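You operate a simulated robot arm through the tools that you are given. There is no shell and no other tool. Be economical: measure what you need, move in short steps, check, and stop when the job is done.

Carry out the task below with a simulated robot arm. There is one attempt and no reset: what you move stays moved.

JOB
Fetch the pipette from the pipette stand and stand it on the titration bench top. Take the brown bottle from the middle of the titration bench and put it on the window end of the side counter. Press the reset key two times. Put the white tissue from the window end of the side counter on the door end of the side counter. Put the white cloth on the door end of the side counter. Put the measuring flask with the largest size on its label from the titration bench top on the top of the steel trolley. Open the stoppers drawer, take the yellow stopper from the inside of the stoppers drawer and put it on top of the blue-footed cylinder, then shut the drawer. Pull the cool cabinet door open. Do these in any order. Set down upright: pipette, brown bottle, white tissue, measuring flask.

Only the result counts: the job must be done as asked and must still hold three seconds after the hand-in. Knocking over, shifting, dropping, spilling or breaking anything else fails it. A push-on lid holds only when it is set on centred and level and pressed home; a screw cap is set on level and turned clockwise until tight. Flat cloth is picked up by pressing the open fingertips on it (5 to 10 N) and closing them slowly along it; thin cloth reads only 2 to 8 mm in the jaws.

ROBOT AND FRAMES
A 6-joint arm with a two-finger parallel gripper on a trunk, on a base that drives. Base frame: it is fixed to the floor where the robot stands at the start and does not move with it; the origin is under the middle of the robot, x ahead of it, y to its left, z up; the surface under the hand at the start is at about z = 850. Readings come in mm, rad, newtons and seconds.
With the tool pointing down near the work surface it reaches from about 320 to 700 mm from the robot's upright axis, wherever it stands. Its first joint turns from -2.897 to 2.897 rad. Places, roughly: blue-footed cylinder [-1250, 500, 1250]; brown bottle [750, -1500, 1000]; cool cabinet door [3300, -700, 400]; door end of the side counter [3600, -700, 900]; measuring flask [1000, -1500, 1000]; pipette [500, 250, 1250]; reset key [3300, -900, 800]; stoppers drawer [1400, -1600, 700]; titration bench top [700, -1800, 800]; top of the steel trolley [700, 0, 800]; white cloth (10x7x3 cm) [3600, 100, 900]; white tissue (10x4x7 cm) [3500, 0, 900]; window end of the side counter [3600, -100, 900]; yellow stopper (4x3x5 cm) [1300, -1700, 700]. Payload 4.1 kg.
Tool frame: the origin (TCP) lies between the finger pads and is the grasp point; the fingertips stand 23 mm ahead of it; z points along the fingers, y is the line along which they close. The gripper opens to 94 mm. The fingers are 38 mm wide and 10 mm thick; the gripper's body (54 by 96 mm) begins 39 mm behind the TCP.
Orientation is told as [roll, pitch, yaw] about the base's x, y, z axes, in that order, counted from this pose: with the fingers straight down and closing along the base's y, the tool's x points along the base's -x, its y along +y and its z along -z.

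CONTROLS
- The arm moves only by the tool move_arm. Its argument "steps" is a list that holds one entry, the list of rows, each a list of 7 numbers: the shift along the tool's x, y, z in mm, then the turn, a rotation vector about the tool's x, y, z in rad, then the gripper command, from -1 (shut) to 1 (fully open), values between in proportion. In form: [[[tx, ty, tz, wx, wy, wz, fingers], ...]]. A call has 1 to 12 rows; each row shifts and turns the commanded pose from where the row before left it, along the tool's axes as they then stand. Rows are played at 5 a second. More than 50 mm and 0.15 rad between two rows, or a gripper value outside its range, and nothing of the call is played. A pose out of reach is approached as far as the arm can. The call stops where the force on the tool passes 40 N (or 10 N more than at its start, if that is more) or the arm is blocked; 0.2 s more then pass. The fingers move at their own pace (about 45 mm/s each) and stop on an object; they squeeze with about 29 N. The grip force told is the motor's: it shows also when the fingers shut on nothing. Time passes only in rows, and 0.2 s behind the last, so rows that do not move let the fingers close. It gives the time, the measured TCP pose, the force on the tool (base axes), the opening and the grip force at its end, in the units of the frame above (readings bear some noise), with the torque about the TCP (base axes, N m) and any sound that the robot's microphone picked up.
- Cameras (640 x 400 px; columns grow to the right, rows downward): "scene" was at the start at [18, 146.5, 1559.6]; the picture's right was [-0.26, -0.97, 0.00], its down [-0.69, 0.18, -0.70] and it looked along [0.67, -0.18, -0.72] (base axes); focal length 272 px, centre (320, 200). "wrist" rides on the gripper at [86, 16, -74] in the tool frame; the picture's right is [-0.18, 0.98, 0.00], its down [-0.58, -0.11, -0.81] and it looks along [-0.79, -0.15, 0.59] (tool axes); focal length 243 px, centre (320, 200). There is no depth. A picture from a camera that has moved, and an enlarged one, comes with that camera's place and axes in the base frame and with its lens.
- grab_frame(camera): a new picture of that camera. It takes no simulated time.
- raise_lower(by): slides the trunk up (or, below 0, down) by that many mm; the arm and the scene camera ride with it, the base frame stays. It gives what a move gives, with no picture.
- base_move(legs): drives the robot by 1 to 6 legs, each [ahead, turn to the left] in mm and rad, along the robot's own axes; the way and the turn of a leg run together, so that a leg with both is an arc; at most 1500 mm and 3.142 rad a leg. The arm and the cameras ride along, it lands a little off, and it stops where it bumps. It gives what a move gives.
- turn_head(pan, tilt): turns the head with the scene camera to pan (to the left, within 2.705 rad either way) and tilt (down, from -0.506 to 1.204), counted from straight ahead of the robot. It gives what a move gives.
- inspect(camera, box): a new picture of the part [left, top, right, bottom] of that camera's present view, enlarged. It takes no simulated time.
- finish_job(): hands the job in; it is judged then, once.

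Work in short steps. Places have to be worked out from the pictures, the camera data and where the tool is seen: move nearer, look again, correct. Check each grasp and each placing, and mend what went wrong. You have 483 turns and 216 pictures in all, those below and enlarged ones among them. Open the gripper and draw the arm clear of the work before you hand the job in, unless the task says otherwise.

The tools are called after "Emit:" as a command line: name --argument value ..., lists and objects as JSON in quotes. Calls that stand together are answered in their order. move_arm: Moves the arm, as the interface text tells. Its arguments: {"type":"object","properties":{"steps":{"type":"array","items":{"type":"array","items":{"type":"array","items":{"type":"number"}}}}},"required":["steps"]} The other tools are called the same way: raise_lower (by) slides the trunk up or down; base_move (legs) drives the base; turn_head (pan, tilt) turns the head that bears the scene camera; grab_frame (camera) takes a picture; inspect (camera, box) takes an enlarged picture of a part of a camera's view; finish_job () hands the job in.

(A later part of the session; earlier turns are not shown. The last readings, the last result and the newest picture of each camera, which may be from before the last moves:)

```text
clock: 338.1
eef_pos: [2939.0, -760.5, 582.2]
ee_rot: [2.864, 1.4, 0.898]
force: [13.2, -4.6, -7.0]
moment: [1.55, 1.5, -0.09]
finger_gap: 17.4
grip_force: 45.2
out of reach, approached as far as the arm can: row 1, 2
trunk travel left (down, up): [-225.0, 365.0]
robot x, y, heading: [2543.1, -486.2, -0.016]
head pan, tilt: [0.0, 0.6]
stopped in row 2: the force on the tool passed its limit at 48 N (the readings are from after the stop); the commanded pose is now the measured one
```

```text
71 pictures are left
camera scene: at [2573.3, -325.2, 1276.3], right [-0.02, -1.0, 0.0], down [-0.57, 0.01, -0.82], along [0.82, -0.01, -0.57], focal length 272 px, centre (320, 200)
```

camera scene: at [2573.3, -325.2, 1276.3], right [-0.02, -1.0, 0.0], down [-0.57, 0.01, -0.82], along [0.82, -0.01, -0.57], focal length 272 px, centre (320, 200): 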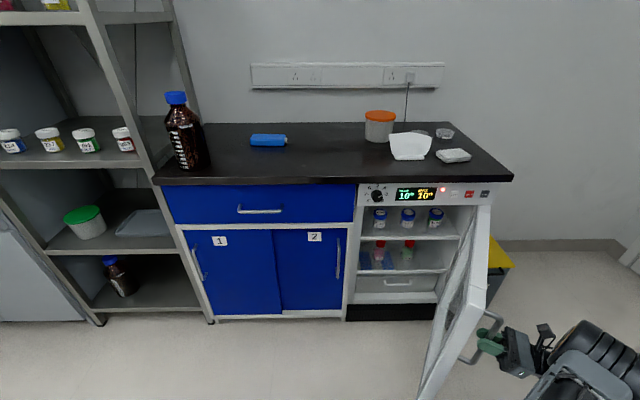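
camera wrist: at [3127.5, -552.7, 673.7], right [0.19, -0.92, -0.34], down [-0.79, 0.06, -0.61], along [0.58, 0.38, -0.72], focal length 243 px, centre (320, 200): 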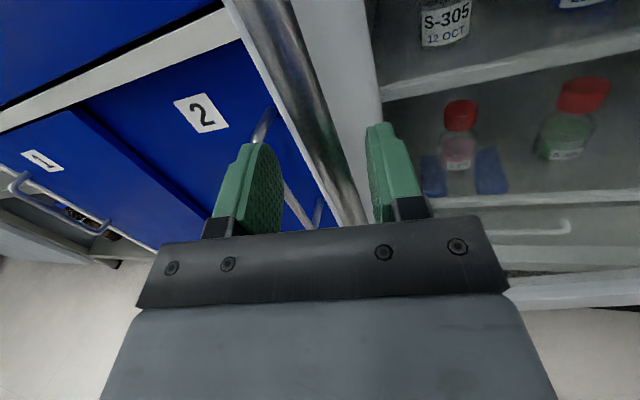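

Door ≈70° open. Release, withdraw along the tool and back the base away without touching the door.

Emit:
move_arm --steps '[[[0, 0, 0, 0, 0, 0, 0.3], [0, 0, 0, 0, 0, 0, 0.3], [0, 0, 0, 0, 0, 0, 0.3], [0, 0, -25, 0, 0, 0, 0.3], [0, 0, -25, 0, 0, 0, 0.3], [0, 0, 0, 0, 0, 0, 0.3]]]'

Emit:
base_move --legs '[[-400, 0]]'

Emit:
grab_frame --camera "scene"

```text
clock: 339.5
eef_pos: [2917.6, -771.1, 574.5]
ee_rot: [2.825, 1.408, 0.855]
force: [-0.6, 0.1, 0.3]
moment: [0.04, 0.02, 0.0]
finger_gap: 61.4
grip_force: 0.1
out of reach, approached as far as the arm can: row 4, 5
trunk travel left (down, up): [-225.0, 365.0]
robot x, y, heading: [2542.5, -490.3, -0.016]
head pan, tilt: [0.0, 0.6]
```

```text
clock: 340.4
eef_pos: [2903.5, -774.1, 573.9]
ee_rot: [2.761, 1.417, 0.773]
force: [28.2, -11.4, -5.1]
moment: [-0.02, 1.07, -0.56]
finger_gap: 73.8
grip_force: 14.2
trunk travel left (down, up): [-225.0, 365.0]
robot x, y, heading: [2519.9, -492.6, -0.017]
head pan, tilt: [0.0, 0.6]
stopped in leg 1: the force on the tool passed its limit at 54 N (the readings are from after the stop); the commanded pose is now the measured one
```

```text
70 pictures are left
camera scene: at [2551.1, -324.8, 1276.5], right [-0.01, -1.0, 0.0], down [-0.57, 0.01, -0.82], along [0.82, -0.01, -0.57], focal length 272 px, centre (320, 200)
```

scene: 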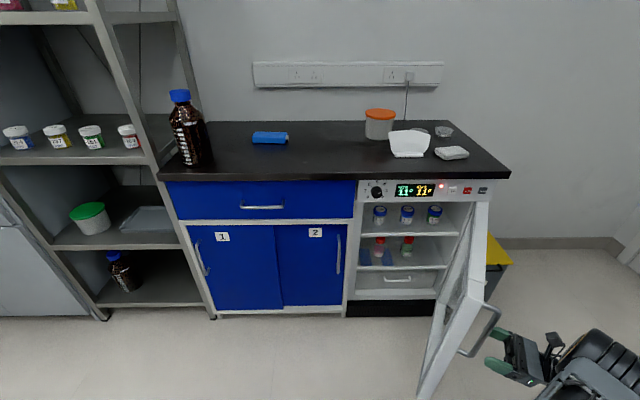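

A finger still straddles the bar. Relieve by driving 20 mm forward, then turn the base right, which carries the hand off the handle.

Emit:
base_move --legs '[[15, 0], [0, -0.22]]'

Emit:
grab_frame --camera "scene"

```text
clock: 342.0
eef_pos: [2841.8, -851.6, 575.4]
ee_rot: [2.767, 1.414, 0.556]
force: [0.1, -0.4, -0.6]
moment: [-0.05, -0.01, 0.0]
finger_gap: 61.0
grip_force: 0.1
trunk travel left (down, up): [-225.0, 365.0]
robot x, y, heading: [2529.8, -489.5, -0.237]
head pan, tilt: [0.0, 0.6]
```

```text
69 pictures are left
camera scene: at [2599.7, -335.3, 1276.4], right [-0.24, -0.97, 0.0], down [-0.55, 0.13, -0.83], along [0.8, -0.2, -0.56], focal length 272 px, centre (320, 200)
```

scene: 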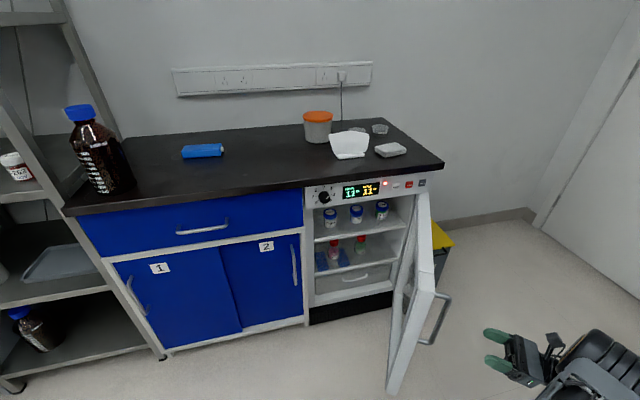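

Hand is free; door stands ≈75° open. Back away, raise the trunk and restore the tool to pointing down.

Emit:
base_move --legs '[[-400, 0]]'

Emit:
raise_lower --by 360

Emit:
move_arm --steps '[[[0, 0, 0, -0.13, 0, 0.145, 0], [0, 0, 0, 0, 0, 0.145, 0], [0, 0, 0, 0, 0, 0.145, 0], [0, 0, 0, 0, 0, 0.145, 0], [0, 0, 0, 0, 0, 0.145, 0], [0, 0, 0, 0, 0, 0.145, 0], [0, 0, 0, 0, 0, 0.145, 0], [0, 0, 0, 0, 0, 0.145, 0], [0, 0, 0, 0, 0, 0.145, 0], [0, 0, 0, 0, 0, 0.1, 0]]]'

```text
clock: 344.4
eef_pos: [2460.8, -760.5, 576.2]
ee_rot: [2.767, 1.413, 0.544]
force: [-0.3, 0.1, 0.3]
moment: [0.0, 0.0, 0.01]
finger_gap: 61.0
grip_force: 0.0
trunk travel left (down, up): [-225.0, 365.0]
robot x, y, heading: [2156.6, -396.1, -0.246]
head pan, tilt: [0.0, 0.6]
```

```text
clock: 347.9
eef_pos: [2462.6, -760.8, 934.9]
ee_rot: [2.768, 1.414, 0.544]
force: [0.0, 0.3, 0.4]
moment: [-0.03, -0.02, -0.02]
finger_gap: 61.0
grip_force: 0.1
trunk travel left (down, up): [-585.0, 5.0]
robot x, y, heading: [2158.3, -398.8, -0.254]
head pan, tilt: [0.0, 0.6]
```

```text
refused: row 1 steps farther than a row can; nothing moved
```

Simpler: pitch down about tool y, then yaw.

Emit:
move_arm --steps '[[[0, 0, 0, 0, -0.14, 0, 0], [0, 0, 0, 0, -0.14, 0, 0], [0, 0, 0, 0, -0.14, 0, 0], [0, 0, 0, 0, -0.14, 0, 0], [0, 0, 0, 0, -0.14, 0, 0], [0, 0, 0, 0, -0.14, 0, 0], [0, 0, 0, 0, -0.14, 0, 0], [0, 0, 0, 0, -0.14, 0, 0], [0, 0, 0, 0, -0.14, 0, 0], [0, 0, 0, 0, -0.14, 0, 0], [0, 0, 0, 0, -0.14, 0, 0], [0, 0, 0, 0, -0.1, 0, 0]]]'

Emit:
move_arm --steps '[[[0, 0, -40, 0, 0, -0.14, 0], [0, 0, -40, 0, 0, -0.14, 0], [0, 0, -40, 0, 0, -0.14, 0], [0, 0, -40, 0, 0, -0.14, 0], [0, 0, -40, 0, 0, -0.14, 0], [0, 0, -40, 0, 0, -0.14, 0], [0, 0, 0, 0, 0, -0.14, 0], [0, 0, 0, 0, 0, -0.14, 0], [0, 0, 0, 0, 0, -0.14, 0], [0, 0, 0, 0, 0, -0.14, 0], [0, 0, 0, 0, 0, -0.14, 0], [0, 0, 0, 0, 0, -0.14, 0]]]'

```text
clock: 350.5
eef_pos: [2461.4, -761.1, 934.6]
ee_rot: [0.062, 0.131, -2.218]
force: [0.1, -0.8, 0.2]
moment: [0.02, 0.02, -0.03]
finger_gap: 47.0
grip_force: 0.1
out of reach, approached as far as the arm can: row 12
trunk travel left (down, up): [-585.0, 5.0]
robot x, y, heading: [2156.1, -397.7, -0.253]
head pan, tilt: [0.0, 0.6]
```

```text
clock: 353.1
eef_pos: [2634.4, -511.2, 1152.7]
ee_rot: [0.262, -0.108, -0.632]
force: [0.6, 0.6, 0.5]
moment: [-0.06, 0.01, 0.0]
finger_gap: 47.0
grip_force: 0.0
out of reach, approached as far as the arm can: row 1, 2, 3, 4, 5, 6, 7, 8, 9, 10, 11, 12
trunk travel left (down, up): [-585.0, 5.0]
robot x, y, heading: [2157.4, -397.5, -0.254]
head pan, tilt: [0.0, 0.6]
```

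Level the tool and raise it.

Emit:
move_arm --steps '[[[0, 0, 0, 0.09, 0.036, 0, 0], [0, 0, 0, 0.09, 0.036, 0, 0], [0, 0, 0, 0.082, 0.036, 0, 0], [0, 0, 0, 0, 0, -0.13, 0], [0, 0, 0, 0, 0, -0.13, 0], [0, 0, 0, 0, 0, -0.13, 0], [0, 0, -45, 0, 0, 0, 1], [0, 0, -45, 0, 0, 0, 1], [0, 0, -45, 0, 0, 0, 1], [0, 0, 0, 0, 0, 0, 1]]]'

```text
clock: 355.3
eef_pos: [2616.1, -476.6, 1290.5]
ee_rot: [0.304, -0.14, -0.491]
force: [-0.7, -0.5, -0.4]
moment: [0.01, 0.02, 0.01]
finger_gap: 94.0
grip_force: 0.2
out of reach, approached as far as the arm can: row 1, 2, 3, 4, 5, 6, 8
trunk travel left (down, up): [-585.0, 5.0]
robot x, y, heading: [2156.3, -396.1, -0.254]
head pan, tilt: [0.0, 0.6]
```

The commanded pose seems out of reach to the side; move it to the robot's front and see.

Emit:
move_arm --steps '[[[-20, 44, 0, 0, 0, 0, 1], [-20, 44, 0, 0, 0, 0, 1], [-20, 44, 0, 0, 0, 0, 1], [-20, 44, 0, 0, 0, 0, 1], [-20, 44, 0, 0, 0, 0, 1], [-20, 44, 0, 0, 0, 0, 1], [0, 0, 0, 0, 0, 0, 1]]]'

```text
clock: 356.9
eef_pos: [2795.3, -372.4, 1360.5]
ee_rot: [0.362, -0.112, -0.466]
force: [1.0, 0.2, -0.1]
moment: [0.01, 0.02, 0.02]
finger_gap: 93.8
grip_force: 0.0
out of reach, approached as far as the arm can: row 1, 2, 3, 4, 5, 6
trunk travel left (down, up): [-585.0, 5.0]
robot x, y, heading: [2154.2, -397.2, -0.254]
head pan, tilt: [0.0, 0.6]
```

Now the pose is synced. Bring the hand nearer, then level it.

Emit:
move_arm --steps '[[[40, 0, 20, 0, 0, 0, 1], [40, 0, 20, 0, 0, 0, 1], [40, 0, 20, 0, 0, 0, 1], [0, 0, 0, 0.12, 0.037, 0, 1], [0, 0, 0, 0.12, 0.037, 0, 1], [0, 0, 0, 0.12, 0.037, 0, 1], [0, 0, 0, 0, 0, -0.1, 1], [0, 0, 0, 0, 0, -0.1, 1], [0, 0, 0, 0, 0, 0, 1]]]'

```text
clock: 358.9
eef_pos: [2695.6, -351.9, 1270.9]
ee_rot: [0.311, -0.115, -0.254]
force: [0.0, 0.2, -0.4]
moment: [0.01, 0.02, 0.01]
finger_gap: 94.1
grip_force: 0.0
out of reach, approached as far as the arm can: row 1, 2, 3, 4, 5, 6
trunk travel left (down, up): [-585.0, 5.0]
robot x, y, heading: [2157.2, -391.9, -0.252]
head pan, tilt: [0.0, 0.6]
```

The last wrist joint is wound up from my roll turns; unwind it by a full turn the other way.

Emit:
move_arm --steps '[[[0, 0, 0, 0, 0, 0.145, 1], [0, 0, 0, 0, 0, 0.145, 1], [0, 0, 0, 0, 0, 0.145, 1], [0, 0, 0, 0, 0, 0.145, 1], [0, 0, 0, 0, 0, 0.145, 1], [0, 0, 0, 0, 0, 0.145, 1], [0, 0, 0, 0, 0, 0.145, 1], [0, 0, 0, 0, 0, 0.145, 1], [0, 0, 0, 0, 0, 0.145, 1], [0, 0, 0, 0, 0, 0.145, 1], [0, 0, 0, 0, 0, 0.145, 1], [0, 0, 0, 0, 0, 0.145, 1]]]'

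Emit:
move_arm --steps '[[[0, 0, 0, 0, 0, 0.145, 1], [0, 0, 0, 0, 0, 0.145, 1], [0, 0, 0, 0, 0, 0.145, 1], [0, 0, 0, 0, 0, 0.145, 1], [0, 0, 0, 0, 0, 0.145, 1], [0, 0, 0, 0, 0, 0.145, 1], [0, 0, 0, 0, 0, 0.145, 1], [0, 0, 0, 0, 0, 0.145, 1], [0, 0, 0, 0, 0, 0.145, 1], [0, 0, 0, 0, 0, 0.145, 1], [0, 0, 0, 0, 0, 0.145, 1], [0, 0, 0, 0, 0, 0.145, 1]]]'

```text
clock: 361.5
eef_pos: [2697.9, -349.4, 1271.8]
ee_rot: [0.063, 0.325, -1.968]
force: [0.0, -0.2, 0.1]
moment: [-0.03, 0.04, -0.01]
finger_gap: 94.1
grip_force: 0.0
trunk travel left (down, up): [-585.0, 5.0]
robot x, y, heading: [2155.0, -399.1, -0.253]
head pan, tilt: [0.0, 0.6]
```

```text
clock: 364.1
eef_pos: [2696.9, -350.3, 1271.4]
ee_rot: [-0.333, 0.005, 2.563]
force: [-0.1, 0.0, 0.1]
moment: [-0.02, 0.02, 0.05]
finger_gap: 94.0
grip_force: 0.1
trunk travel left (down, up): [-585.0, 5.0]
robot x, y, heading: [2158.8, -395.9, -0.252]
head pan, tilt: [0.0, 0.6]
```

Level now and continue unwinding.

Emit:
move_arm --steps '[[[0, 0, 0, -0.111, 0, 0, 1], [0, 0, 0, -0.111, 0, 0, 1], [0, 0, 0, -0.111, 0, 0, 1], [0, 0, 0, 0, 0, 0.14, 1], [0, 0, 0, 0, 0, 0.14, 1], [0, 0, 0, 0, 0, 0.14, 1], [0, 0, 0, 0, 0, 0.14, 1], [0, 0, 0, 0, 0, 0.14, 1], [0, 0, 0, 0, 0, 0.14, 1], [0, 0, 0, 0, 0, 0.14, 1], [0, 0, 0, 0, 0, 0.14, 1], [0, 0, 0, 0, 0, 0.14, 1]]]'

Emit:
move_arm --steps '[[[0, 0, 0, 0, 0, 0.14, 1], [0, 0, 0, 0, 0, 0.14, 1], [0, 0, 0, 0, 0, 0.14, 1], [0, 0, 0, 0, 0, 0.14, 1], [0, 0, 0, 0, 0, 0.14, 1], [0, 0, 0, 0, 0, 0.14, 1], [0, 0, 0, 0, 0, 0.14, 1], [0, 0, 0, 0, 0, 0.14, 1], [0, 0, 0, 0, 0, 0.14, 1], [0, 0, 0, 0, 0, 0.14, 1], [0, 0, 0, 0, 0, 0.14, 1], [0, 0, 0, 0, 0, 0, 1]]]'

```text
clock: 366.7
eef_pos: [2696.5, -351.1, 1272.3]
ee_rot: [-0.109, -0.313, 1.321]
force: [0.9, 0.1, 0.7]
moment: [0.01, -0.04, 0.02]
finger_gap: 93.7
grip_force: 0.2
out of reach, approached as far as the arm can: row 1, 2, 3
trunk travel left (down, up): [-585.0, 5.0]
robot x, y, heading: [2156.3, -398.1, -0.248]
head pan, tilt: [0.0, 0.6]
```

```text
clock: 369.3
eef_pos: [2667.9, -452.7, 1220.9]
ee_rot: [0.33, -0.125, -0.23]
force: [0.3, 0.1, -0.8]
moment: [0.0, 0.01, 0.0]
finger_gap: 93.8
grip_force: 0.1
out of reach, approached as far as the arm can: row 9, 10, 11
trunk travel left (down, up): [-585.0, 5.0]
robot x, y, heading: [2156.1, -394.9, -0.257]
head pan, tilt: [0.0, 0.6]
```

Still a sideways tilt that won't level; look at the arm's posture.

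Emit:
turn_head --pan -0.3 --tilt 0.6

Emit:
grab_frame --camera "scene"

```text
clock: 370.1
eef_pos: [2668.9, -452.3, 1222.2]
ee_rot: [0.329, -0.126, -0.23]
force: [0.3, 0.4, -0.1]
moment: [0.02, 0.0, -0.03]
finger_gap: 94.0
grip_force: 0.0
trunk travel left (down, up): [-585.0, 5.0]
robot x, y, heading: [2155.6, -391.8, -0.252]
head pan, tilt: [-0.3, 0.6]
```

```text
68 pictures are left
camera scene: at [2215.3, -266.1, 1636.4], right [-0.52, -0.85, 0.0], down [-0.48, 0.3, -0.83], along [0.7, -0.43, -0.56], focal length 272 px, centre (320, 200)
```

scene: 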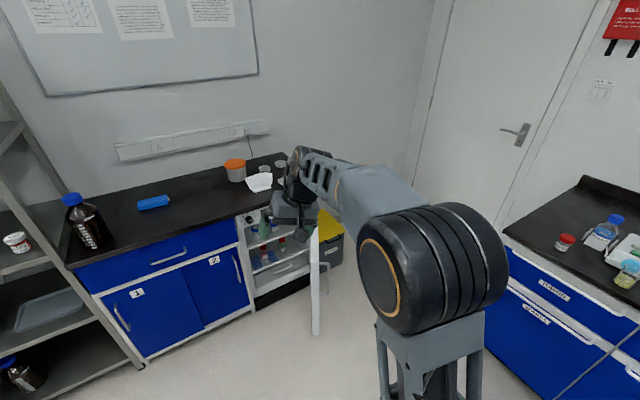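

Maybe the limit is height-related in this wrist configuration; lower the hand ~220 mm and try to level there.

Emit:
move_arm --steps '[[[0, 0, 45, 0, 0, 0, 1], [0, 0, 45, 0, 0, 0, 1], [0, 0, 45, 0, 0, 0, 1], [0, 0, 45, 0, 0, 0, 1], [0, 0, 0, 0.11, 0.04, 0, 1], [0, 0, 0, 0.11, 0.04, 0, 1], [0, 0, 0, 0.11, 0.04, 0, 1], [0, 0, 0, 0, 0, 0, 1]]]'

```text
clock: 371.9
eef_pos: [2695.6, -414.1, 1044.2]
ee_rot: [0.262, -0.099, -0.242]
force: [-0.3, -0.6, -0.1]
moment: [0.0, 0.04, -0.01]
finger_gap: 93.9
grip_force: 0.0
out of reach, approached as far as the arm can: row 1, 5, 6, 7
trunk travel left (down, up): [-585.0, 5.0]
robot x, y, heading: [2157.5, -396.1, -0.248]
head pan, tilt: [-0.3, 0.6]
```

Try commanding well past level so that the solver may switch back to the other wrist branch.

Emit:
move_arm --steps '[[[0, 0, 0, 0.14, 0.03, 0, 1], [0, 0, 0, 0.14, 0.03, 0, 1], [0, 0, 0, 0.14, 0.03, 0, 1], [0, 0, 0, 0.14, 0, 0, 1], [0, 0, 0, 0.14, 0, 0, 1], [0, 0, 0, 0.14, 0, 0, 1], [0, 0, 0, 0.14, 0, 0, 1], [0, 0, 0, 0.14, 0, 0, 1]]]'

```text
clock: 373.7
eef_pos: [2696.6, -416.3, 1044.7]
ee_rot: [0.264, -0.099, -0.242]
force: [0.0, 0.4, 0.2]
moment: [0.01, -0.01, 0.0]
finger_gap: 94.0
grip_force: 0.1
out of reach, approached as far as the arm can: row 1, 2, 3, 4, 5, 6, 7, 8
trunk travel left (down, up): [-585.0, 5.0]
robot x, y, heading: [2158.1, -396.5, -0.252]
head pan, tilt: [-0.3, 0.6]
```

It's a forearm-roll limit from passing the wrist singularity. I'll reverse it: extend, pitch the tool up to horizontal and slightly above, roll about the forearm axis half a turn, then pitch down.

Emit:
move_arm --steps '[[[-40, 0, 0, 0, -0.12, 0, 1], [-40, 0, 0, 0, -0.14, 0, 1], [-30, 0, 0, 0, -0.14, 0, 1], [0, 0, 0, 0, -0.145, 0, 1], [0, 0, 0, 0, -0.145, 0, 1], [0, 0, 0, 0, -0.145, 0, 1], [0, 0, 0, 0, -0.145, 0, 1], [0, 0, 0, 0, -0.145, 0, 1], [0, 0, 0, 0, -0.145, 0, 1], [0, 0, 0, 0, -0.145, 0, 1], [0, 0, 0, 0, -0.145, 0, 1], [0, 0, 0, 0, 0, 0, 1]]]'

Emit:
move_arm --steps '[[[0, 0, 0, 0, -0.14, 0, 1], [0, 0, 0, 0, -0.14, 0, 1], [0, 0, 0, 0, -0.14, 0, 1], [0, 0, 0, 0, -0.14, 0, 1], [0, 0, 0, 0, 0, 0, 1]]]'

```text
clock: 376.3
eef_pos: [2800.1, -431.1, 1070.4]
ee_rot: [1.481, -1.262, -1.648]
force: [0.6, -0.1, 0.2]
moment: [-0.04, 0.01, -0.02]
finger_gap: 94.0
grip_force: 0.1
out of reach, approached as far as the arm can: row 6
trunk travel left (down, up): [-585.0, 5.0]
robot x, y, heading: [2155.7, -398.8, -0.251]
head pan, tilt: [-0.3, 0.6]
```

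```text
clock: 377.5
eef_pos: [2801.2, -431.8, 1068.6]
ee_rot: [2.586, -0.965, -2.841]
force: [0.4, 0.5, 0.0]
moment: [0.02, 0.01, -0.01]
finger_gap: 94.3
grip_force: 0.1
trunk travel left (down, up): [-585.0, 5.0]
robot x, y, heading: [2154.6, -399.7, -0.252]
head pan, tilt: [-0.3, 0.6]
```

Tool points forward and up 29°. Now roll half a turn about the forearm axis.

Emit:
move_arm --steps '[[[0, 0, 0, 0.0685, 0, 0.1254, 1], [0, 0, 0, 0.0685, 0, 0.1254, 1], [0, 0, 0, 0.0685, 0, 0.1254, 1], [0, 0, 0, 0.0685, 0, 0.1254, 1], [0, 0, 0, 0.0685, 0, 0.1254, 1], [0, 0, 0, 0.0685, 0, 0.1254, 1], [0, 0, 0, 0.0685, 0, 0.1254, 1], [0, 0, 0, 0.0685, 0, 0.1254, 1], [0, 0, 0, 0.0685, 0, 0.1254, 1], [0, 0, 0, 0.0685, 0, 0.1254, 1], [0, 0, 0, 0.0685, 0, 0.1254, 1], [0, 0, 0, 0, 0, 0, 1]]]'

Emit:
move_arm --steps '[[[0, 0, 0, 0.0685, 0, 0.1254, 1], [0, 0, 0, 0.0685, 0, 0.1254, 1], [0, 0, 0, 0.0685, 0, 0.1254, 1], [0, 0, 0, 0.0685, 0, 0.1254, 1], [0, 0, 0, 0.0685, 0, 0.1254, 1], [0, 0, 0, 0.0685, 0, 0.1254, 1], [0, 0, 0, 0.0685, 0, 0.1254, 1], [0, 0, 0, 0.0685, 0, 0.1254, 1], [0, 0, 0, 0.0685, 0, 0.1254, 1], [0, 0, 0, 0.0685, 0, 0.1254, 1], [0, 0, 0, 0.0685, 0, 0.1254, 1], [0, 0, 0, 0, 0, 0, 1]]]'

```text
clock: 380.1
eef_pos: [2800.1, -432.5, 1067.9]
ee_rot: [1.445, 0.282, -2.264]
force: [0.1, -0.5, -0.6]
moment: [0.0, -0.02, 0.05]
finger_gap: 94.1
grip_force: 0.0
trunk travel left (down, up): [-585.0, 5.0]
robot x, y, heading: [2157.4, -395.4, -0.248]
head pan, tilt: [-0.3, 0.6]
```

```text
clock: 382.7
eef_pos: [2834.0, -369.8, 1116.7]
ee_rot: [-0.534, 1.014, 2.465]
force: [-0.1, 0.0, 0.1]
moment: [0.0, 0.01, -0.01]
finger_gap: 94.2
grip_force: 0.0
out of reach, approached as far as the arm can: row 10, 11
trunk travel left (down, up): [-585.0, 5.0]
robot x, y, heading: [2154.6, -393.7, -0.255]
head pan, tilt: [-0.3, 0.6]
```

Half turn done; now pitch down.

Emit:
move_arm --steps '[[[0, 0, 0, 0, -0.14, 0, 1], [0, 0, 0, 0, -0.14, 0, 1], [0, 0, 0, 0, -0.14, 0, 1], [0, 0, 0, 0, -0.14, 0, 1], [0, 0, 0, 0, -0.14, 0, 1], [0, 0, 0, 0, -0.14, 0, 1], [0, 0, 0, 0, -0.14, 0, 1], [0, 0, 0, 0, -0.1, 0, 1], [0, 0, 0, 0, 0, 0, 1]]]'

```text
clock: 384.7
eef_pos: [2791.8, -322.8, 1076.0]
ee_rot: [-0.159, 0.491, 2.741]
force: [0.0, -0.2, 0.1]
moment: [0.01, 0.02, -0.01]
finger_gap: 93.8
grip_force: 0.1
out of reach, approached as far as the arm can: row 2, 3, 4, 5, 6, 7, 8
trunk travel left (down, up): [-585.0, 5.0]
robot x, y, heading: [2156.2, -394.9, -0.25]
head pan, tilt: [-0.3, 0.6]
```

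Still limited; look at the posture.

Emit:
grab_frame --camera "scene"

```text
67 pictures are left
camera scene: at [2215.4, -266.0, 1636.4], right [-0.52, -0.85, 0.0], down [-0.48, 0.3, -0.83], along [0.7, -0.43, -0.56], focal length 272 px, centre (320, 200)
```

scene: 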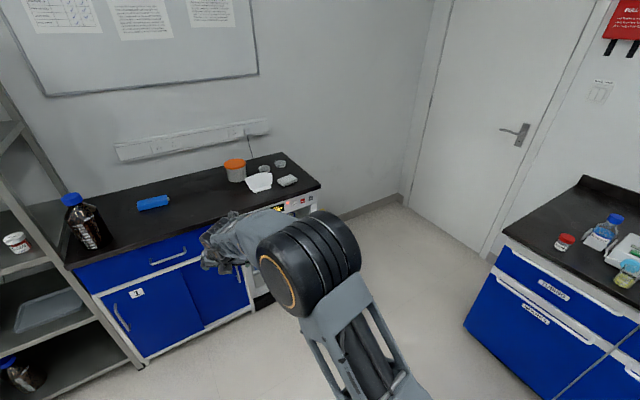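

I realise the forearm roll is wound a full turn. Pitch up through the forearm axis again, roll another half turn, then pitch down.

Emit:
move_arm --steps '[[[0, 0, 0, 0, 0.143, 0, 1], [0, 0, 0, 0, 0.143, 0, 1], [0, 0, 0, 0, 0.143, 0, 1], [0, 0, 0, 0, 0.143, 0, 1], [0, 0, 0, 0, 0.143, 0, 1], [0, 0, 0, 0, 0.143, 0, 1], [0, 0, 0, 0, 0.143, 0, 1], [0, 0, 0, 0, 0.143, 0, 1], [0, 0, 0, 0, 0.143, 0, 1], [0, 0, 0, 0, 0.143, 0, 1], [0, 0, 0, 0, 0.143, 0, 1], [0, 0, 0, 0, 0, 0, 1]]]'

Emit:
move_arm --steps '[[[0, 0, 0, -0.0685, 0, 0.1254, 1], [0, 0, 0, -0.0685, 0, 0.1254, 1], [0, 0, 0, -0.0685, 0, 0.1254, 1], [0, 0, 0, -0.0685, 0, 0.1254, 1], [0, 0, 0, -0.0685, 0, 0.1254, 1], [0, 0, 0, -0.0685, 0, 0.1254, 1], [0, 0, 0, -0.0685, 0, 0.1254, 1], [0, 0, 0, -0.0685, 0, 0.1254, 1], [0, 0, 0, -0.0685, 0, 0.1254, 1], [0, 0, 0, -0.0685, 0, 0.1254, 1], [0, 0, 0, -0.0685, 0, 0.1254, 1], [0, 0, 0, 0, 0, 0, 1]]]'

Emit:
move_arm --steps '[[[0, 0, 0, -0.0685, 0, 0.1254, 1], [0, 0, 0, -0.0685, 0, 0.1254, 1], [0, 0, 0, -0.0685, 0, 0.1254, 1], [0, 0, 0, -0.0685, 0, 0.1254, 1], [0, 0, 0, -0.0685, 0, 0.1254, 1], [0, 0, 0, -0.0685, 0, 0.1254, 1], [0, 0, 0, -0.0685, 0, 0.1254, 1], [0, 0, 0, -0.0685, 0, 0.1254, 1], [0, 0, 0, -0.0685, 0, 0.1254, 1], [0, 0, 0, -0.0685, 0, 0.1254, 1], [0, 0, 0, -0.0685, 0, 0.1254, 1], [0, 0, 0, 0, 0, 0, 1]]]'

```text
clock: 387.3
eef_pos: [2793.5, -323.7, 1076.3]
ee_rot: [-2.864, 1.053, -0.085]
force: [0.6, 0.1, 0.0]
moment: [0.03, -0.02, 0.02]
finger_gap: 93.8
grip_force: 0.2
trunk travel left (down, up): [-585.0, 5.0]
robot x, y, heading: [2156.9, -395.8, -0.251]
head pan, tilt: [-0.3, 0.6]
```

```text
clock: 389.9
eef_pos: [2900.9, -234.6, 1240.4]
ee_rot: [-1.459, -0.044, 0.75]
force: [0.4, 0.4, 0.0]
moment: [-0.01, 0.01, -0.01]
finger_gap: 94.0
grip_force: 0.1
out of reach, approached as far as the arm can: row 1, 2, 3, 4, 5, 6, 8, 9, 10, 11
trunk travel left (down, up): [-585.0, 5.0]
robot x, y, heading: [2156.6, -398.3, -0.248]
head pan, tilt: [-0.3, 0.6]
```

```text
clock: 392.5
eef_pos: [2836.3, -472.1, 1479.1]
ee_rot: [-0.503, -0.835, 0.26]
force: [-0.5, 0.5, 0.1]
moment: [0.0, 0.0, 0.02]
finger_gap: 93.9
grip_force: 0.0
out of reach, approached as far as the arm can: row 1, 2, 3, 4, 5, 6, 7, 8, 9, 10, 11
trunk travel left (down, up): [-585.0, 5.0]
robot x, y, heading: [2155.3, -394.0, -0.251]
head pan, tilt: [-0.3, 0.6]
```

Now it looks like the original family (tool x backward). Level it.

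Emit:
move_arm --steps '[[[0, 0, 0, 0, 0.14, 0, 1], [0, 0, 0, 0, 0.14, 0, 1], [0, 0, 0, 0, 0.14, 0, 1], [0, 0, 0, 0, 0.14, 0, 1], [0, 0, 0, 0, 0.14, 0, 1], [0, 0, 0, 0, 0.135, 0, 1], [0, 0, 0, -0.12, 0, 0, 1], [0, 0, 0, -0.12, 0, 0, 1], [0, 0, 0, -0.12, 0, 0, 1], [0, 0, 0, -0.12, 0, 0, 1], [0, 0, 0, 0, 0, 0, 1]]]'

```text
clock: 394.9
eef_pos: [2768.0, -500.6, 1352.5]
ee_rot: [-0.255, -0.126, -0.071]
force: [-0.6, 0.3, 0.0]
moment: [0.0, -0.01, 0.01]
finger_gap: 93.7
grip_force: 0.0
out of reach, approached as far as the arm can: row 1, 2, 3, 4, 5, 6, 7, 8, 9, 10
trunk travel left (down, up): [-585.0, 5.0]
robot x, y, heading: [2156.7, -398.6, -0.25]
head pan, tilt: [-0.3, 0.6]
```

Nearly level. Bring it nearer and lower, finishing the levelling.

Emit:
move_arm --steps '[[[35, 0, 25, 0, 0, 0, 1], [35, 0, 25, 0, 0, 0, 1], [35, 0, 25, 0, 0, 0, 1], [35, 0, 20, 0, 0, 0, 1], [0, 0, 0, -0.085, 0.042, 0, 1], [0, 0, 0, -0.085, 0.042, 0, 1], [0, 0, 0, -0.085, 0.042, 0, 1], [0, 0, 0, 0, 0, 0, 1], [0, 0, 0, 0, 0, 0, 1]]]'

```text
clock: 396.9
eef_pos: [2767.2, -501.2, 1352.7]
ee_rot: [-0.255, -0.125, -0.072]
force: [0.3, 0.5, 0.5]
moment: [0.02, 0.01, -0.02]
finger_gap: 94.1
grip_force: 0.0
out of reach, approached as far as the arm can: row 1, 2, 3, 4, 5, 6, 7
trunk travel left (down, up): [-585.0, 5.0]
robot x, y, heading: [2158.0, -394.6, -0.249]
head pan, tilt: [-0.3, 0.6]
```

Test single directions to find freedom.

Emit:
move_arm --steps '[[[0, 0, 40, 0, 0, 0, 1], [0, 0, 40, 0, 0, 0, 1], [0, 0, 0, 0, 0, 0, 1]]]'

Emit:
move_arm --steps '[[[0, -40, 0, 0, 0, 0, 1], [0, -40, 0, 0, 0, 0, 1], [0, 0, 0, 0, 0, 0, 1]]]'

Emit:
grab_frame --camera "scene"

```text
clock: 397.7
eef_pos: [2768.6, -514.0, 1342.1]
ee_rot: [-0.256, -0.101, -0.078]
force: [0.2, 0.4, 0.3]
moment: [0.0, -0.02, 0.01]
finger_gap: 94.0
grip_force: 0.0
out of reach, approached as far as the arm can: row 1, 2
trunk travel left (down, up): [-585.0, 5.0]
robot x, y, heading: [2158.0, -397.3, -0.249]
head pan, tilt: [-0.3, 0.6]
```

```text
clock: 398.5
eef_pos: [2750.6, -573.5, 1354.0]
ee_rot: [-0.27, -0.092, -0.08]
force: [0.1, 0.7, -0.1]
moment: [-0.05, 0.03, -0.02]
finger_gap: 93.8
grip_force: 0.0
out of reach, approached as far as the arm can: row 1, 2
trunk travel left (down, up): [-585.0, 5.0]
robot x, y, heading: [2158.8, -398.8, -0.246]
head pan, tilt: [-0.3, 0.6]
```

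```text
66 pictures are left
camera scene: at [2215.3, -265.4, 1636.3], right [-0.52, -0.85, 0.0], down [-0.48, 0.3, -0.83], along [0.7, -0.43, -0.56], focal length 272 px, centre (320, 200)
```

scene: 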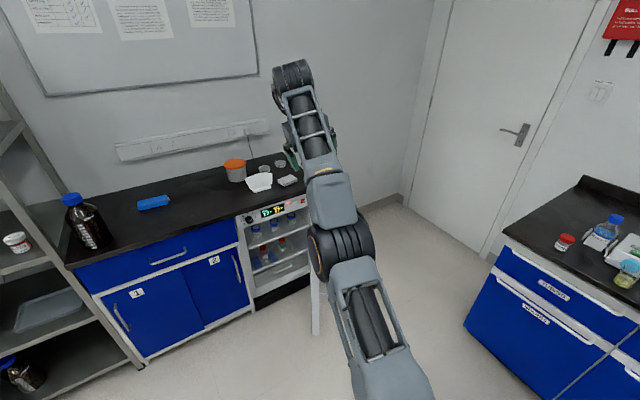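

Pull the hand toward the original ready position.

Emit:
move_arm --steps '[[[39, 14, 0, 0, 0, 0, 1], [39, 14, 0, 0, 0, 0, 1], [39, 14, 0, 0, 0, 0, 1], [39, 14, 0, 0, 0, 0, 1], [39, 14, 0, 0, 0, 0, 1], [0, 0, 0, 0, 0, 0, 1]]]'

```text
clock: 399.9
eef_pos: [2745.6, -565.7, 1371.5]
ee_rot: [-0.272, -0.122, -0.073]
force: [-0.5, -0.2, 0.1]
moment: [0.0, 0.04, 0.0]
finger_gap: 93.9
grip_force: 0.1
out of reach, approached as far as the arm can: row 1, 2, 3, 4, 5
trunk travel left (down, up): [-585.0, 5.0]
robot x, y, heading: [2155.5, -397.7, -0.25]
head pan, tilt: [-0.3, 0.6]
```

I now understand: forearm roll sits at its dead zone with the wrong wrist-bend sign. Pitch the tool up past the forearm axis first.

Emit:
move_arm --steps '[[[0, 0, 0, 0, -0.145, 0, 1], [0, 0, 0, 0, -0.145, 0, 1], [0, 0, 0, 0, -0.145, 0, 1], [0, 0, 0, 0, -0.145, 0, 1], [0, 0, 0, 0, -0.145, 0, 1], [0, 0, 0, 0, -0.145, 0, 1], [0, 0, 0, 0, -0.145, 0, 1], [0, 0, 0, 0, -0.145, 0, 1], [0, 0, 0, 0, -0.145, 0, 1], [0, 0, 0, 0, -0.145, 0, 1], [0, 0, 0, 0, -0.145, 0, 1], [0, 0, 0, 0, -0.145, 0, 1]]]'

Emit:
move_arm --steps '[[[30, 0, 0, 0, 0, 0, 1], [40, 0, 0, 0, 0, 0, 1], [40, 0, 0, 0, 0, 0, 1], [40, 0, 0, 0, 0, 0, 1], [40, 0, 0, 0, 0, 0, 1], [0, 0, 0, 0, -0.145, 0, 1], [0, 0, 0, 0, -0.145, 0, 1], [0, 0, 0, 0, 0, 0, 1]]]'

```text
clock: 402.5
eef_pos: [2739.0, -560.6, 1387.1]
ee_rot: [-0.277, -0.155, -0.064]
force: [-0.4, 0.0, -0.1]
moment: [-0.02, -0.01, 0.02]
finger_gap: 93.9
grip_force: 0.0
out of reach, approached as far as the arm can: row 1, 2, 3, 4, 5, 6, 7, 8, 9, 10, 11, 12
trunk travel left (down, up): [-585.0, 5.0]
robot x, y, heading: [2154.5, -399.4, -0.253]
head pan, tilt: [-0.3, 0.6]
```

```text
clock: 404.3
eef_pos: [2724.3, -577.0, 1414.0]
ee_rot: [-0.291, -0.193, -0.052]
force: [-0.5, -0.8, 0.9]
moment: [0.01, 0.0, -0.02]
finger_gap: 94.0
grip_force: 0.1
out of reach, approached as far as the arm can: row 1, 2, 3, 4, 5, 6, 7
trunk travel left (down, up): [-585.0, 5.0]
robot x, y, heading: [2156.1, -396.0, -0.252]
head pan, tilt: [-0.3, 0.6]
```

Probe each direction in small rows to see which are feasible.

Emit:
move_arm --steps '[[[0, 0, 10, 0, 0, 0, 1], [0, 0, -10, 0, 0, 0, 1], [10, 0, 0, 0, 0, 0, 1], [-10, 0, 0, 0, 0, 0, 1], [0, 10, 0, 0, 0, 0, 1], [0, -10, 0, 0, 0, 0, 1], [0, 0, 0, 0.05, 0, 0, 1], [0, 0, 0, -0.05, 0, 0, 1], [0, 0, 0, 0, 0.05, 0, 1], [0, 0, 0, 0, -0.05, 0, 1], [0, 0, 0, 0, 0, 0.05, 1], [0, 0, 0, 0, 0, -0.05, 1]]]'

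```text
clock: 406.9
eef_pos: [2723.7, -575.0, 1414.7]
ee_rot: [-0.293, -0.191, -0.052]
force: [-0.2, 0.1, 0.3]
moment: [0.0, 0.03, 0.0]
finger_gap: 94.1
grip_force: 0.1
out of reach, approached as far as the arm can: row 1, 3, 4, 5, 9, 10
trunk travel left (down, up): [-585.0, 5.0]
robot x, y, heading: [2159.5, -397.5, -0.25]
head pan, tilt: [-0.3, 0.6]
```

Try a combined move back toward the last pose on the way (outward, up, pitching forward).

Emit:
move_arm --steps '[[[-20, 17, -11, 0.03, -0.1, 0, 1], [-20, 17, -11, 0.03, -0.1, 0, 1], [-20, 17, -11, 0.03, -0.1, 0, 1], [-20, 17, -5, 0.03, -0.1, 0, 1], [-20, 17, -5, 0.03, -0.1, 0, 1], [-20, 17, 0, 0.03, -0.1, 0, 1], [0, 0, 0, 0, 0, 0, 1]]]'

```text
clock: 408.5
eef_pos: [2827.0, -475.0, 1471.7]
ee_rot: [-0.618, -0.724, 0.255]
force: [0.4, -1.3, -0.4]
moment: [0.0, 0.03, 0.0]
finger_gap: 93.9
grip_force: 0.1
out of reach, approached as far as the arm can: row 6
trunk travel left (down, up): [-585.0, 5.0]
robot x, y, heading: [2158.3, -395.4, -0.253]
head pan, tilt: [-0.3, 0.6]
```

That works. From this orientation, try to bring the hand straight down.

Emit:
move_arm --steps '[[[29, 13, 23, 0, 0, 0, 1], [29, 13, 23, 0, 0, 0, 1], [29, 13, 23, 0, 0, 0, 1], [29, 13, 23, 0, 0, 0, 1], [29, 13, 23, 0, 0, 0, 1], [29, 13, 23, 0, 0, 0, 1], [29, 13, 23, 0, 0, 0, 1], [0, 0, 0, 0, 0, 0, 1]]]'

```text
clock: 410.3
eef_pos: [2923.1, -562.5, 1313.1]
ee_rot: [-0.611, -0.727, 0.25]
force: [-0.1, 0.1, 0.6]
moment: [0.0, 0.03, 0.04]
finger_gap: 94.2
grip_force: 0.0
out of reach, approached as far as the arm can: row 1, 2, 3, 4, 5, 6, 7
trunk travel left (down, up): [-585.0, 5.0]
robot x, y, heading: [2158.7, -393.9, -0.251]
head pan, tilt: [-0.3, 0.6]
```

Now pitch the tool up toward the forearm direction (crossing the wrist singularity).

Emit:
move_arm --steps '[[[0, 0, 0, 0, -0.145, 0, 1], [0, 0, 0, 0, -0.145, 0, 1], [0, 0, 0, 0, -0.145, 0, 1], [0, 0, 0, 0, -0.145, 0, 1], [0, 0, 0, 0, -0.145, 0, 1], [0, 0, 0, 0, -0.145, 0, 1], [0, 0, 0, 0, -0.145, 0, 1], [0, 0, 0, 0, -0.145, 0, 1], [0, 0, 0, 0, -0.145, 0, 1], [0, 0, 0, 0, -0.145, 0, 1], [0, 0, 0, 0, -0.145, 0, 1], [0, 0, 0, 0, 0, 0, 1]]]'

```text
clock: 412.9
eef_pos: [2953.4, -515.7, 1318.4]
ee_rot: [-2.585, -0.629, 2.579]
force: [-0.1, 0.3, -0.2]
moment: [-0.01, -0.01, 0.02]
finger_gap: 94.1
grip_force: 0.1
out of reach, approached as far as the arm can: row 1, 2, 3, 4, 7, 8, 9, 10, 11
trunk travel left (down, up): [-585.0, 5.0]
robot x, y, heading: [2156.2, -395.5, -0.254]
head pan, tilt: [-0.3, 0.6]
```

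Pointing forward-up. Now roll back about the forearm axis (negative direction) to unwind.

Emit:
move_arm --steps '[[[0, 0, 0, -0.0887, 0.011, -0.1115, 1], [0, 0, 0, -0.0887, 0.011, -0.1115, 1], [0, 0, 0, -0.0887, 0.011, -0.1115, 1], [0, 0, 0, -0.0887, 0.011, -0.1115, 1], [0, 0, 0, -0.0887, 0.011, -0.1115, 1], [0, 0, 0, -0.0887, 0.011, -0.1115, 1], [0, 0, 0, -0.0887, 0.011, -0.1115, 1], [0, 0, 0, -0.0887, 0.011, -0.1115, 1], [0, 0, 0, -0.0887, 0.011, -0.1115, 1], [0, 0, 0, -0.0887, 0.011, -0.1115, 1], [0, 0, 0, -0.0887, 0.011, -0.1115, 1], [0, 0, 0, 0, 0, 0, 1]]]'

Emit:
move_arm --steps '[[[0, 0, 0, -0.0887, 0.011, -0.1115, 1], [0, 0, 0, -0.0887, 0.011, -0.1115, 1], [0, 0, 0, -0.0887, 0.011, -0.1115, 1], [0, 0, 0, -0.0887, 0.011, -0.1115, 1], [0, 0, 0, -0.0887, 0.011, -0.1115, 1], [0, 0, 0, -0.0887, 0.011, -0.1115, 1], [0, 0, 0, -0.0887, 0.011, -0.1115, 1], [0, 0, 0, -0.0887, 0.011, -0.1115, 1], [0, 0, 0, -0.0887, 0.011, -0.1115, 1], [0, 0, 0, -0.0887, 0.011, -0.1115, 1], [0, 0, 0, -0.0887, 0.011, -0.1115, 1], [0, 0, 0, 0, 0, 0, 1]]]'

```text
clock: 415.5
eef_pos: [2953.3, -514.5, 1319.6]
ee_rot: [-1.401, 0.419, 2.023]
force: [0.1, 0.0, -0.9]
moment: [-0.02, 0.0, 0.0]
finger_gap: 93.8
grip_force: 0.1
trunk travel left (down, up): [-585.0, 5.0]
robot x, y, heading: [2159.5, -398.1, -0.254]
head pan, tilt: [-0.3, 0.6]
```

```text
clock: 418.1
eef_pos: [2874.0, -695.0, 1295.5]
ee_rot: [0.776, 0.995, -2.741]
force: [0.8, 0.1, 0.2]
moment: [0.0, -0.01, 0.02]
finger_gap: 94.3
grip_force: 0.0
out of reach, approached as far as the arm can: row 4, 5, 6, 7, 8, 9, 10, 11
trunk travel left (down, up): [-585.0, 5.0]
robot x, y, heading: [2157.7, -397.5, -0.25]
head pan, tilt: [-0.3, 0.6]
```

Now pull it inward and slightly down in this orientation.

Emit:
move_arm --steps '[[[-22, -22, -22, 0, 0, 0, 1], [-22, -22, -22, 0, 0, 0, 1], [-22, -22, -22, 0, 0, 0, 1], [-22, -22, -22, 0, 0, 0, 1], [-22, -22, -22, 0, 0, 0, 1], [-22, -22, -22, 0, 0, 0, 1], [-22, -22, -22, 0, 0, 0, 1], [0, 0, 0, 0, 0, 0, 1]]]'

```text
clock: 419.9
eef_pos: [2703.6, -598.9, 1193.0]
ee_rot: [0.793, 0.997, -2.752]
force: [-0.5, -0.2, 0.5]
moment: [0.01, 0.01, -0.02]
finger_gap: 93.8
grip_force: 0.0
out of reach, approached as far as the arm can: row 1, 2, 3, 4
trunk travel left (down, up): [-585.0, 5.0]
robot x, y, heading: [2158.5, -398.6, -0.248]
head pan, tilt: [-0.3, 0.6]
```

Works. Now rotate about the tool axis to free the last joint.

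Emit:
move_arm --steps '[[[0, 0, 0, 0, 0, 0.14, 1], [0, 0, 0, 0, 0, 0.14, 1], [0, 0, 0, 0, 0, 0.14, 1], [0, 0, 0, 0, 0, 0.14, 1], [0, 0, 0, 0, 0, 0.14, 1], [0, 0, 0, 0, 0, 0.14, 1], [0, 0, 0, 0, 0, 0.14, 1], [0, 0, 0, 0, 0, 0.14, 1], [0, 0, 0, 0, 0, 0.14, 1], [0, 0, 0, 0, 0, 0.14, 1], [0, 0, 0, 0, 0, 0.14, 1], [0, 0, 0, 0, 0, 0, 1]]]'

```text
clock: 422.5
eef_pos: [2731.3, -560.6, 1272.5]
ee_rot: [-1.132, 0.424, 1.27]
force: [0.0, -0.4, 0.0]
moment: [0.04, 0.01, 0.0]
finger_gap: 94.1
grip_force: 0.0
out of reach, approached as far as the arm can: row 6, 7, 8, 9, 10, 11
trunk travel left (down, up): [-585.0, 5.0]
robot x, y, heading: [2153.3, -393.0, -0.249]
head pan, tilt: [-0.3, 0.6]
```

That direction hits a limit; go the other way.

Emit:
move_arm --steps '[[[0, 0, 0, 0, 0, -0.145, 1], [0, 0, 0, 0, 0, -0.145, 1], [0, 0, 0, 0, 0, -0.145, 1], [0, 0, 0, 0, 0, -0.145, 1], [0, 0, 0, 0, 0, -0.145, 1], [0, 0, 0, 0, 0, -0.145, 1], [0, 0, 0, 0, 0, -0.145, 1], [0, 0, 0, 0, 0, -0.145, 1], [0, 0, 0, 0, 0, -0.145, 1], [0, 0, 0, 0, 0, -0.145, 1], [0, 0, 0, 0, 0, -0.145, 1], [0, 0, 0, 0, 0, -0.145, 1]]]'

Emit:
move_arm --steps '[[[0, 0, 0, 0, 0, -0.145, 1], [0, 0, 0, 0, 0, -0.145, 1], [0, 0, 0, 0, 0, -0.145, 1], [0, 0, 0, 0, 0, -0.145, 1], [0, 0, 0, 0, 0, -0.145, 1], [0, 0, 0, 0, 0, -0.145, 1], [0, 0, 0, 0, 0, -0.145, 1], [0, 0, 0, 0, 0, -0.145, 1], [0, 0, 0, 0, 0, -0.145, 1], [0, 0, 0, 0, 0, -0.145, 1], [0, 0, 0, 0, 0, -0.145, 1], [0, 0, 0, 0, 0, -0.145, 1]]]'

```text
clock: 425.1
eef_pos: [2730.4, -563.3, 1273.5]
ee_rot: [0.964, 0.842, -2.536]
force: [0.0, -0.7, 0.3]
moment: [-0.05, 0.01, 0.01]
finger_gap: 93.9
grip_force: 0.1
trunk travel left (down, up): [-585.0, 5.0]
robot x, y, heading: [2155.4, -397.0, -0.252]
head pan, tilt: [-0.3, 0.6]
```

```text
clock: 427.7
eef_pos: [2731.2, -560.9, 1273.7]
ee_rot: [1.038, -0.73, -1.684]
force: [0.4, -0.3, 0.4]
moment: [0.0, -0.01, 0.02]
finger_gap: 94.1
grip_force: 0.0
trunk travel left (down, up): [-585.0, 5.0]
robot x, y, heading: [2156.3, -397.2, -0.255]
head pan, tilt: [-0.3, 0.6]
```

Good, free. Rotate a bit more until tool x points down, then pitch down to level.

Emit:
move_arm --steps '[[[0, 0, 0, 0, 0, -0.14, 1], [0, 0, 0, 0, 0, -0.14, 1], [0, 0, 0, 0, 0, -0.14, 1], [0, 0, 0, 0, 0, -0.14, 1], [0, 0, 0, 0, 0, -0.14, 1], [0, 0, 0, 0, 0, -0.14, 1], [0, 0, 0, 0, 0.14, 0, 1], [0, 0, 0, 0, 0.14, 0, 1], [0, 0, 0, 0, 0.14, 0, 1], [0, 0, 0, 0, 0.14, 0, 1], [0, 0, 0, 0, 0.14, 0, 1], [0, 0, 0, 0, 0.14, 0, 1]]]'

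Emit:
move_arm --steps '[[[0, 0, 0, 0, 0.1, 0, 1], [0, 0, 0, 0, 0.1, 0, 1], [0, 0, 0, 0, 0.1, 0, 1], [0, 0, 0, 0, 0, 0, 1]]]'

```text
clock: 430.3
eef_pos: [2730.0, -520.9, 1251.5]
ee_rot: [-0.143, -0.369, -0.433]
force: [-0.6, 1.3, 0.0]
moment: [-0.01, 0.02, -0.02]
finger_gap: 93.8
grip_force: 0.0
out of reach, approached as far as the arm can: row 11, 12
trunk travel left (down, up): [-585.0, 5.0]
robot x, y, heading: [2157.1, -396.5, -0.256]
head pan, tilt: [-0.3, 0.6]
```

```text
clock: 431.3
eef_pos: [2720.7, -506.1, 1237.0]
ee_rot: [-0.246, -0.135, -0.475]
force: [0.5, -0.5, 0.0]
moment: [-0.01, 0.05, 0.02]
finger_gap: 94.1
grip_force: 0.1
out of reach, approached as far as the arm can: row 1, 2, 3
trunk travel left (down, up): [-585.0, 5.0]
robot x, y, heading: [2157.2, -396.5, -0.253]
head pan, tilt: [-0.3, 0.6]
```

I see the cause: the roll sweep avoided the sign change. Now pitch up, align the tool exactly in the arm's plane, then come straight down through the forearm axis.

Emit:
move_arm --steps '[[[0, 0, 0, 0, -0.145, 0, 1], [0, 0, 0, 0, -0.145, 0, 1], [0, 0, 0, 0, -0.145, 0, 1], [0, 0, 0, 0, -0.145, 0, 1], [0, 0, 0, 0, -0.145, 0, 1], [0, 0, 0, 0, -0.145, 0, 1], [0, 0, 0, 0, -0.145, 0, 1], [0, 0, 0, 0, -0.145, 0, 1], [0, 0, 0, 0, -0.145, 0, 1], [0, 0, 0, 0, -0.145, 0, 1], [0, 0, 0, 0, -0.145, 0, 1], [0, 0, 0, 0, -0.145, 0, 1]]]'

Emit:
move_arm --steps '[[[0, 0, 0, 0, -0.145, 0, 1], [0, 0, 0, 0, -0.145, 0, 1], [0, 0, 0, 0, -0.145, 0, 1], [0, 0, 0, 0, -0.145, 0, 1], [0, 0, 0, 0, -0.145, 0, 1], [0, 0, 0, 0, 0, 0, 1]]]'

```text
clock: 433.9
eef_pos: [2720.9, -505.4, 1235.6]
ee_rot: [-2.513, -1.219, 2.04]
force: [0.6, 0.2, 0.2]
moment: [0.0, 0.02, 0.01]
finger_gap: 94.1
grip_force: 0.1
trunk travel left (down, up): [-585.0, 5.0]
robot x, y, heading: [2154.1, -397.8, -0.249]
head pan, tilt: [-0.3, 0.6]
```

```text
clock: 435.3
eef_pos: [2734.0, -508.0, 1249.5]
ee_rot: [-2.901, -0.548, 2.512]
force: [-1.3, 0.1, 0.6]
moment: [-0.02, -0.01, -0.02]
finger_gap: 94.0
grip_force: 0.1
out of reach, approached as far as the arm can: row 5
trunk travel left (down, up): [-585.0, 5.0]
robot x, y, heading: [2159.4, -393.6, -0.248]
head pan, tilt: [-0.3, 0.6]
```

The tool is already in the arm's plane. Come straight down about the horizontal lateral axis.

Emit:
move_arm --steps '[[[0, 0, 0, -0.0526, 0.135, 0, 1], [0, 0, 0, -0.0526, 0.135, 0, 1], [0, 0, 0, -0.0526, 0.135, 0, 1], [0, 0, 0, -0.0526, 0.135, 0, 1], [0, 0, 0, -0.0526, 0.135, 0, 1], [0, 0, 0, -0.0526, 0.135, 0, 1], [0, 0, 0, -0.0526, 0.135, 0, 1], [0, 0, 0, -0.0526, 0.135, 0, 1], [0, 0, 0, -0.0526, 0.135, 0, 1], [0, 0, 0, -0.0526, 0.135, 0, 1], [0, 0, 0, -0.0526, 0.135, 0, 1], [0, 0, 0, -0.0526, 0.135, 0, 1]]]'

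Emit:
move_arm --steps '[[[0, 0, 0, -0.0526, 0.135, 0, 1], [0, 0, 0, -0.0526, 0.135, 0, 1], [0, 0, 0, -0.0526, 0.135, 0, 1], [0, 0, 0, -0.0526, 0.135, 0, 1], [0, 0, 0, -0.0526, 0.135, 0, 1], [0, 0, 0, 0, 0, 0, 1]]]'

```text
clock: 437.9
eef_pos: [2732.3, -511.2, 1248.5]
ee_rot: [-0.368, -0.742, 0.324]
force: [0.1, -0.7, 0.2]
moment: [0.0, 0.0, 0.01]
finger_gap: 94.2
grip_force: 0.1
trunk travel left (down, up): [-585.0, 5.0]
robot x, y, heading: [2155.2, -395.7, -0.249]
head pan, tilt: [-0.3, 0.6]
```

```text
clock: 439.3
eef_pos: [2733.0, -509.1, 1248.4]
ee_rot: [-0.032, -0.082, 0.182]
force: [0.1, -0.4, -0.9]
moment: [0.01, -0.02, 0.0]
finger_gap: 94.1
grip_force: 0.0
trunk travel left (down, up): [-585.0, 5.0]
robot x, y, heading: [2153.9, -395.8, -0.255]
head pan, tilt: [-0.3, 0.6]
```

Level restored without limits. Fine-level, retract 100 mm, then drive to the titration bench for the flask.

Emit:
move_arm --steps '[[[30, 0, 0, -0.032, 0.082, 0, 1], [35, 0, 0, 0, 0, 0.14, 1], [35, 0, 0, 0, 0, 0.14, 1], [0, 0, 0, 0, 0, 0.14, 1], [0, 0, 0, 0, 0, 0, 1]]]'

Emit:
base_move --legs '[[0, -2.51], [1380, 0], [0, 1.19]]'

Emit:
turn_head --pan 0.1 --tilt 0.75

Emit:
grab_frame --camera "scene"

```text
clock: 440.5
eef_pos: [2633.1, -524.1, 1246.7]
ee_rot: [0.001, -0.001, -0.241]
force: [0.8, 0.1, -0.1]
moment: [-0.03, -0.01, 0.03]
finger_gap: 94.0
grip_force: 0.1
trunk travel left (down, up): [-585.0, 5.0]
robot x, y, heading: [2157.9, -396.6, -0.249]
head pan, tilt: [-0.3, 0.6]
```

```text
clock: 456.6
eef_pos: [787.7, -1342.1, 1246.9]
ee_rot: [0.001, 0.0, -1.615]
force: [-0.5, 0.9, 0.2]
moment: [-0.02, 0.07, 0.01]
finger_gap: 94.0
grip_force: 0.2
trunk travel left (down, up): [-585.0, 5.0]
robot x, y, heading: [819.4, -849.6, -1.622]
head pan, tilt: [-0.3, 0.6]
```

```text
clock: 457.4
eef_pos: [789.0, -1343.3, 1246.1]
ee_rot: [-0.001, -0.002, -1.616]
force: [-0.5, 0.1, -0.5]
moment: [-0.01, 0.0, -0.02]
finger_gap: 93.9
grip_force: 0.0
trunk travel left (down, up): [-585.0, 5.0]
robot x, y, heading: [821.9, -848.5, -1.625]
head pan, tilt: [0.099, 0.75]
```

```text
65 pictures are left
camera scene: at [993.6, -882.7, 1623.6], right [-1.0, -0.04, 0.0], down [-0.03, 0.68, -0.73], along [0.03, -0.73, -0.68], focal length 272 px, centre (320, 200)
```

scene: 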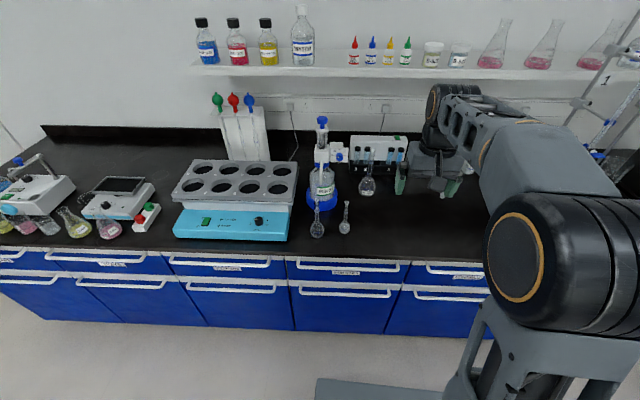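

Zoom on the flask labels.

Emit:
inspect --camera "scene" --box '[300, 195, 360, 245]'

Emit:
inspect --camera "scene" --box '[345, 155, 395, 205]'

```text
8.00 times, centred on (330, 220) of scene
camera zoom: at [993.6, -882.7, 1623.6], right [-1.0, -0.04, 0.0], down [-0.03, 0.68, -0.73], along [0.03, -0.73, -0.68], focal length 2176 px, centre (240, 40)
```

zoom: 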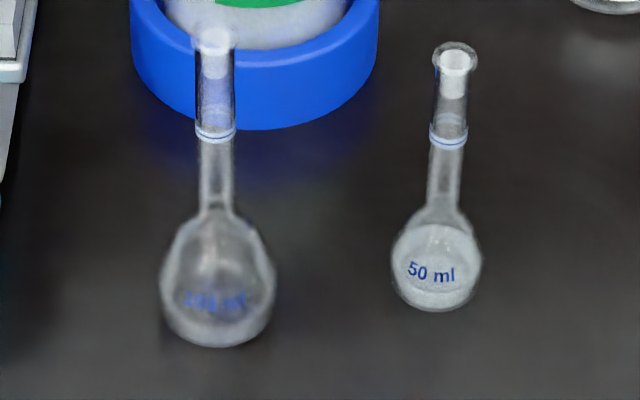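

```text
8.00 times, centred on (370, 180) of scene
camera zoom: at [993.6, -882.7, 1623.6], right [-1.0, -0.04, 0.0], down [-0.03, 0.68, -0.73], along [0.03, -0.73, -0.68], focal length 2176 px, centre (-80, 360)
```

zoom: 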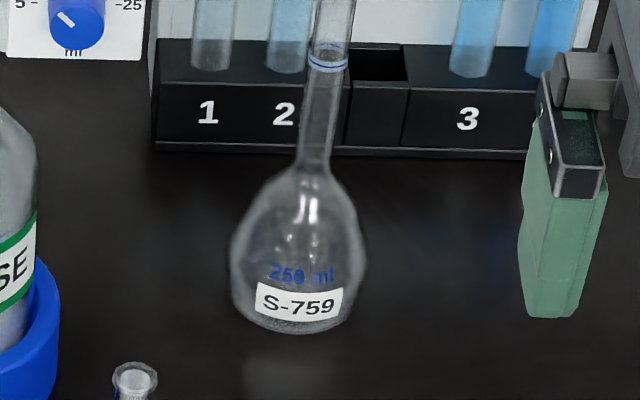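

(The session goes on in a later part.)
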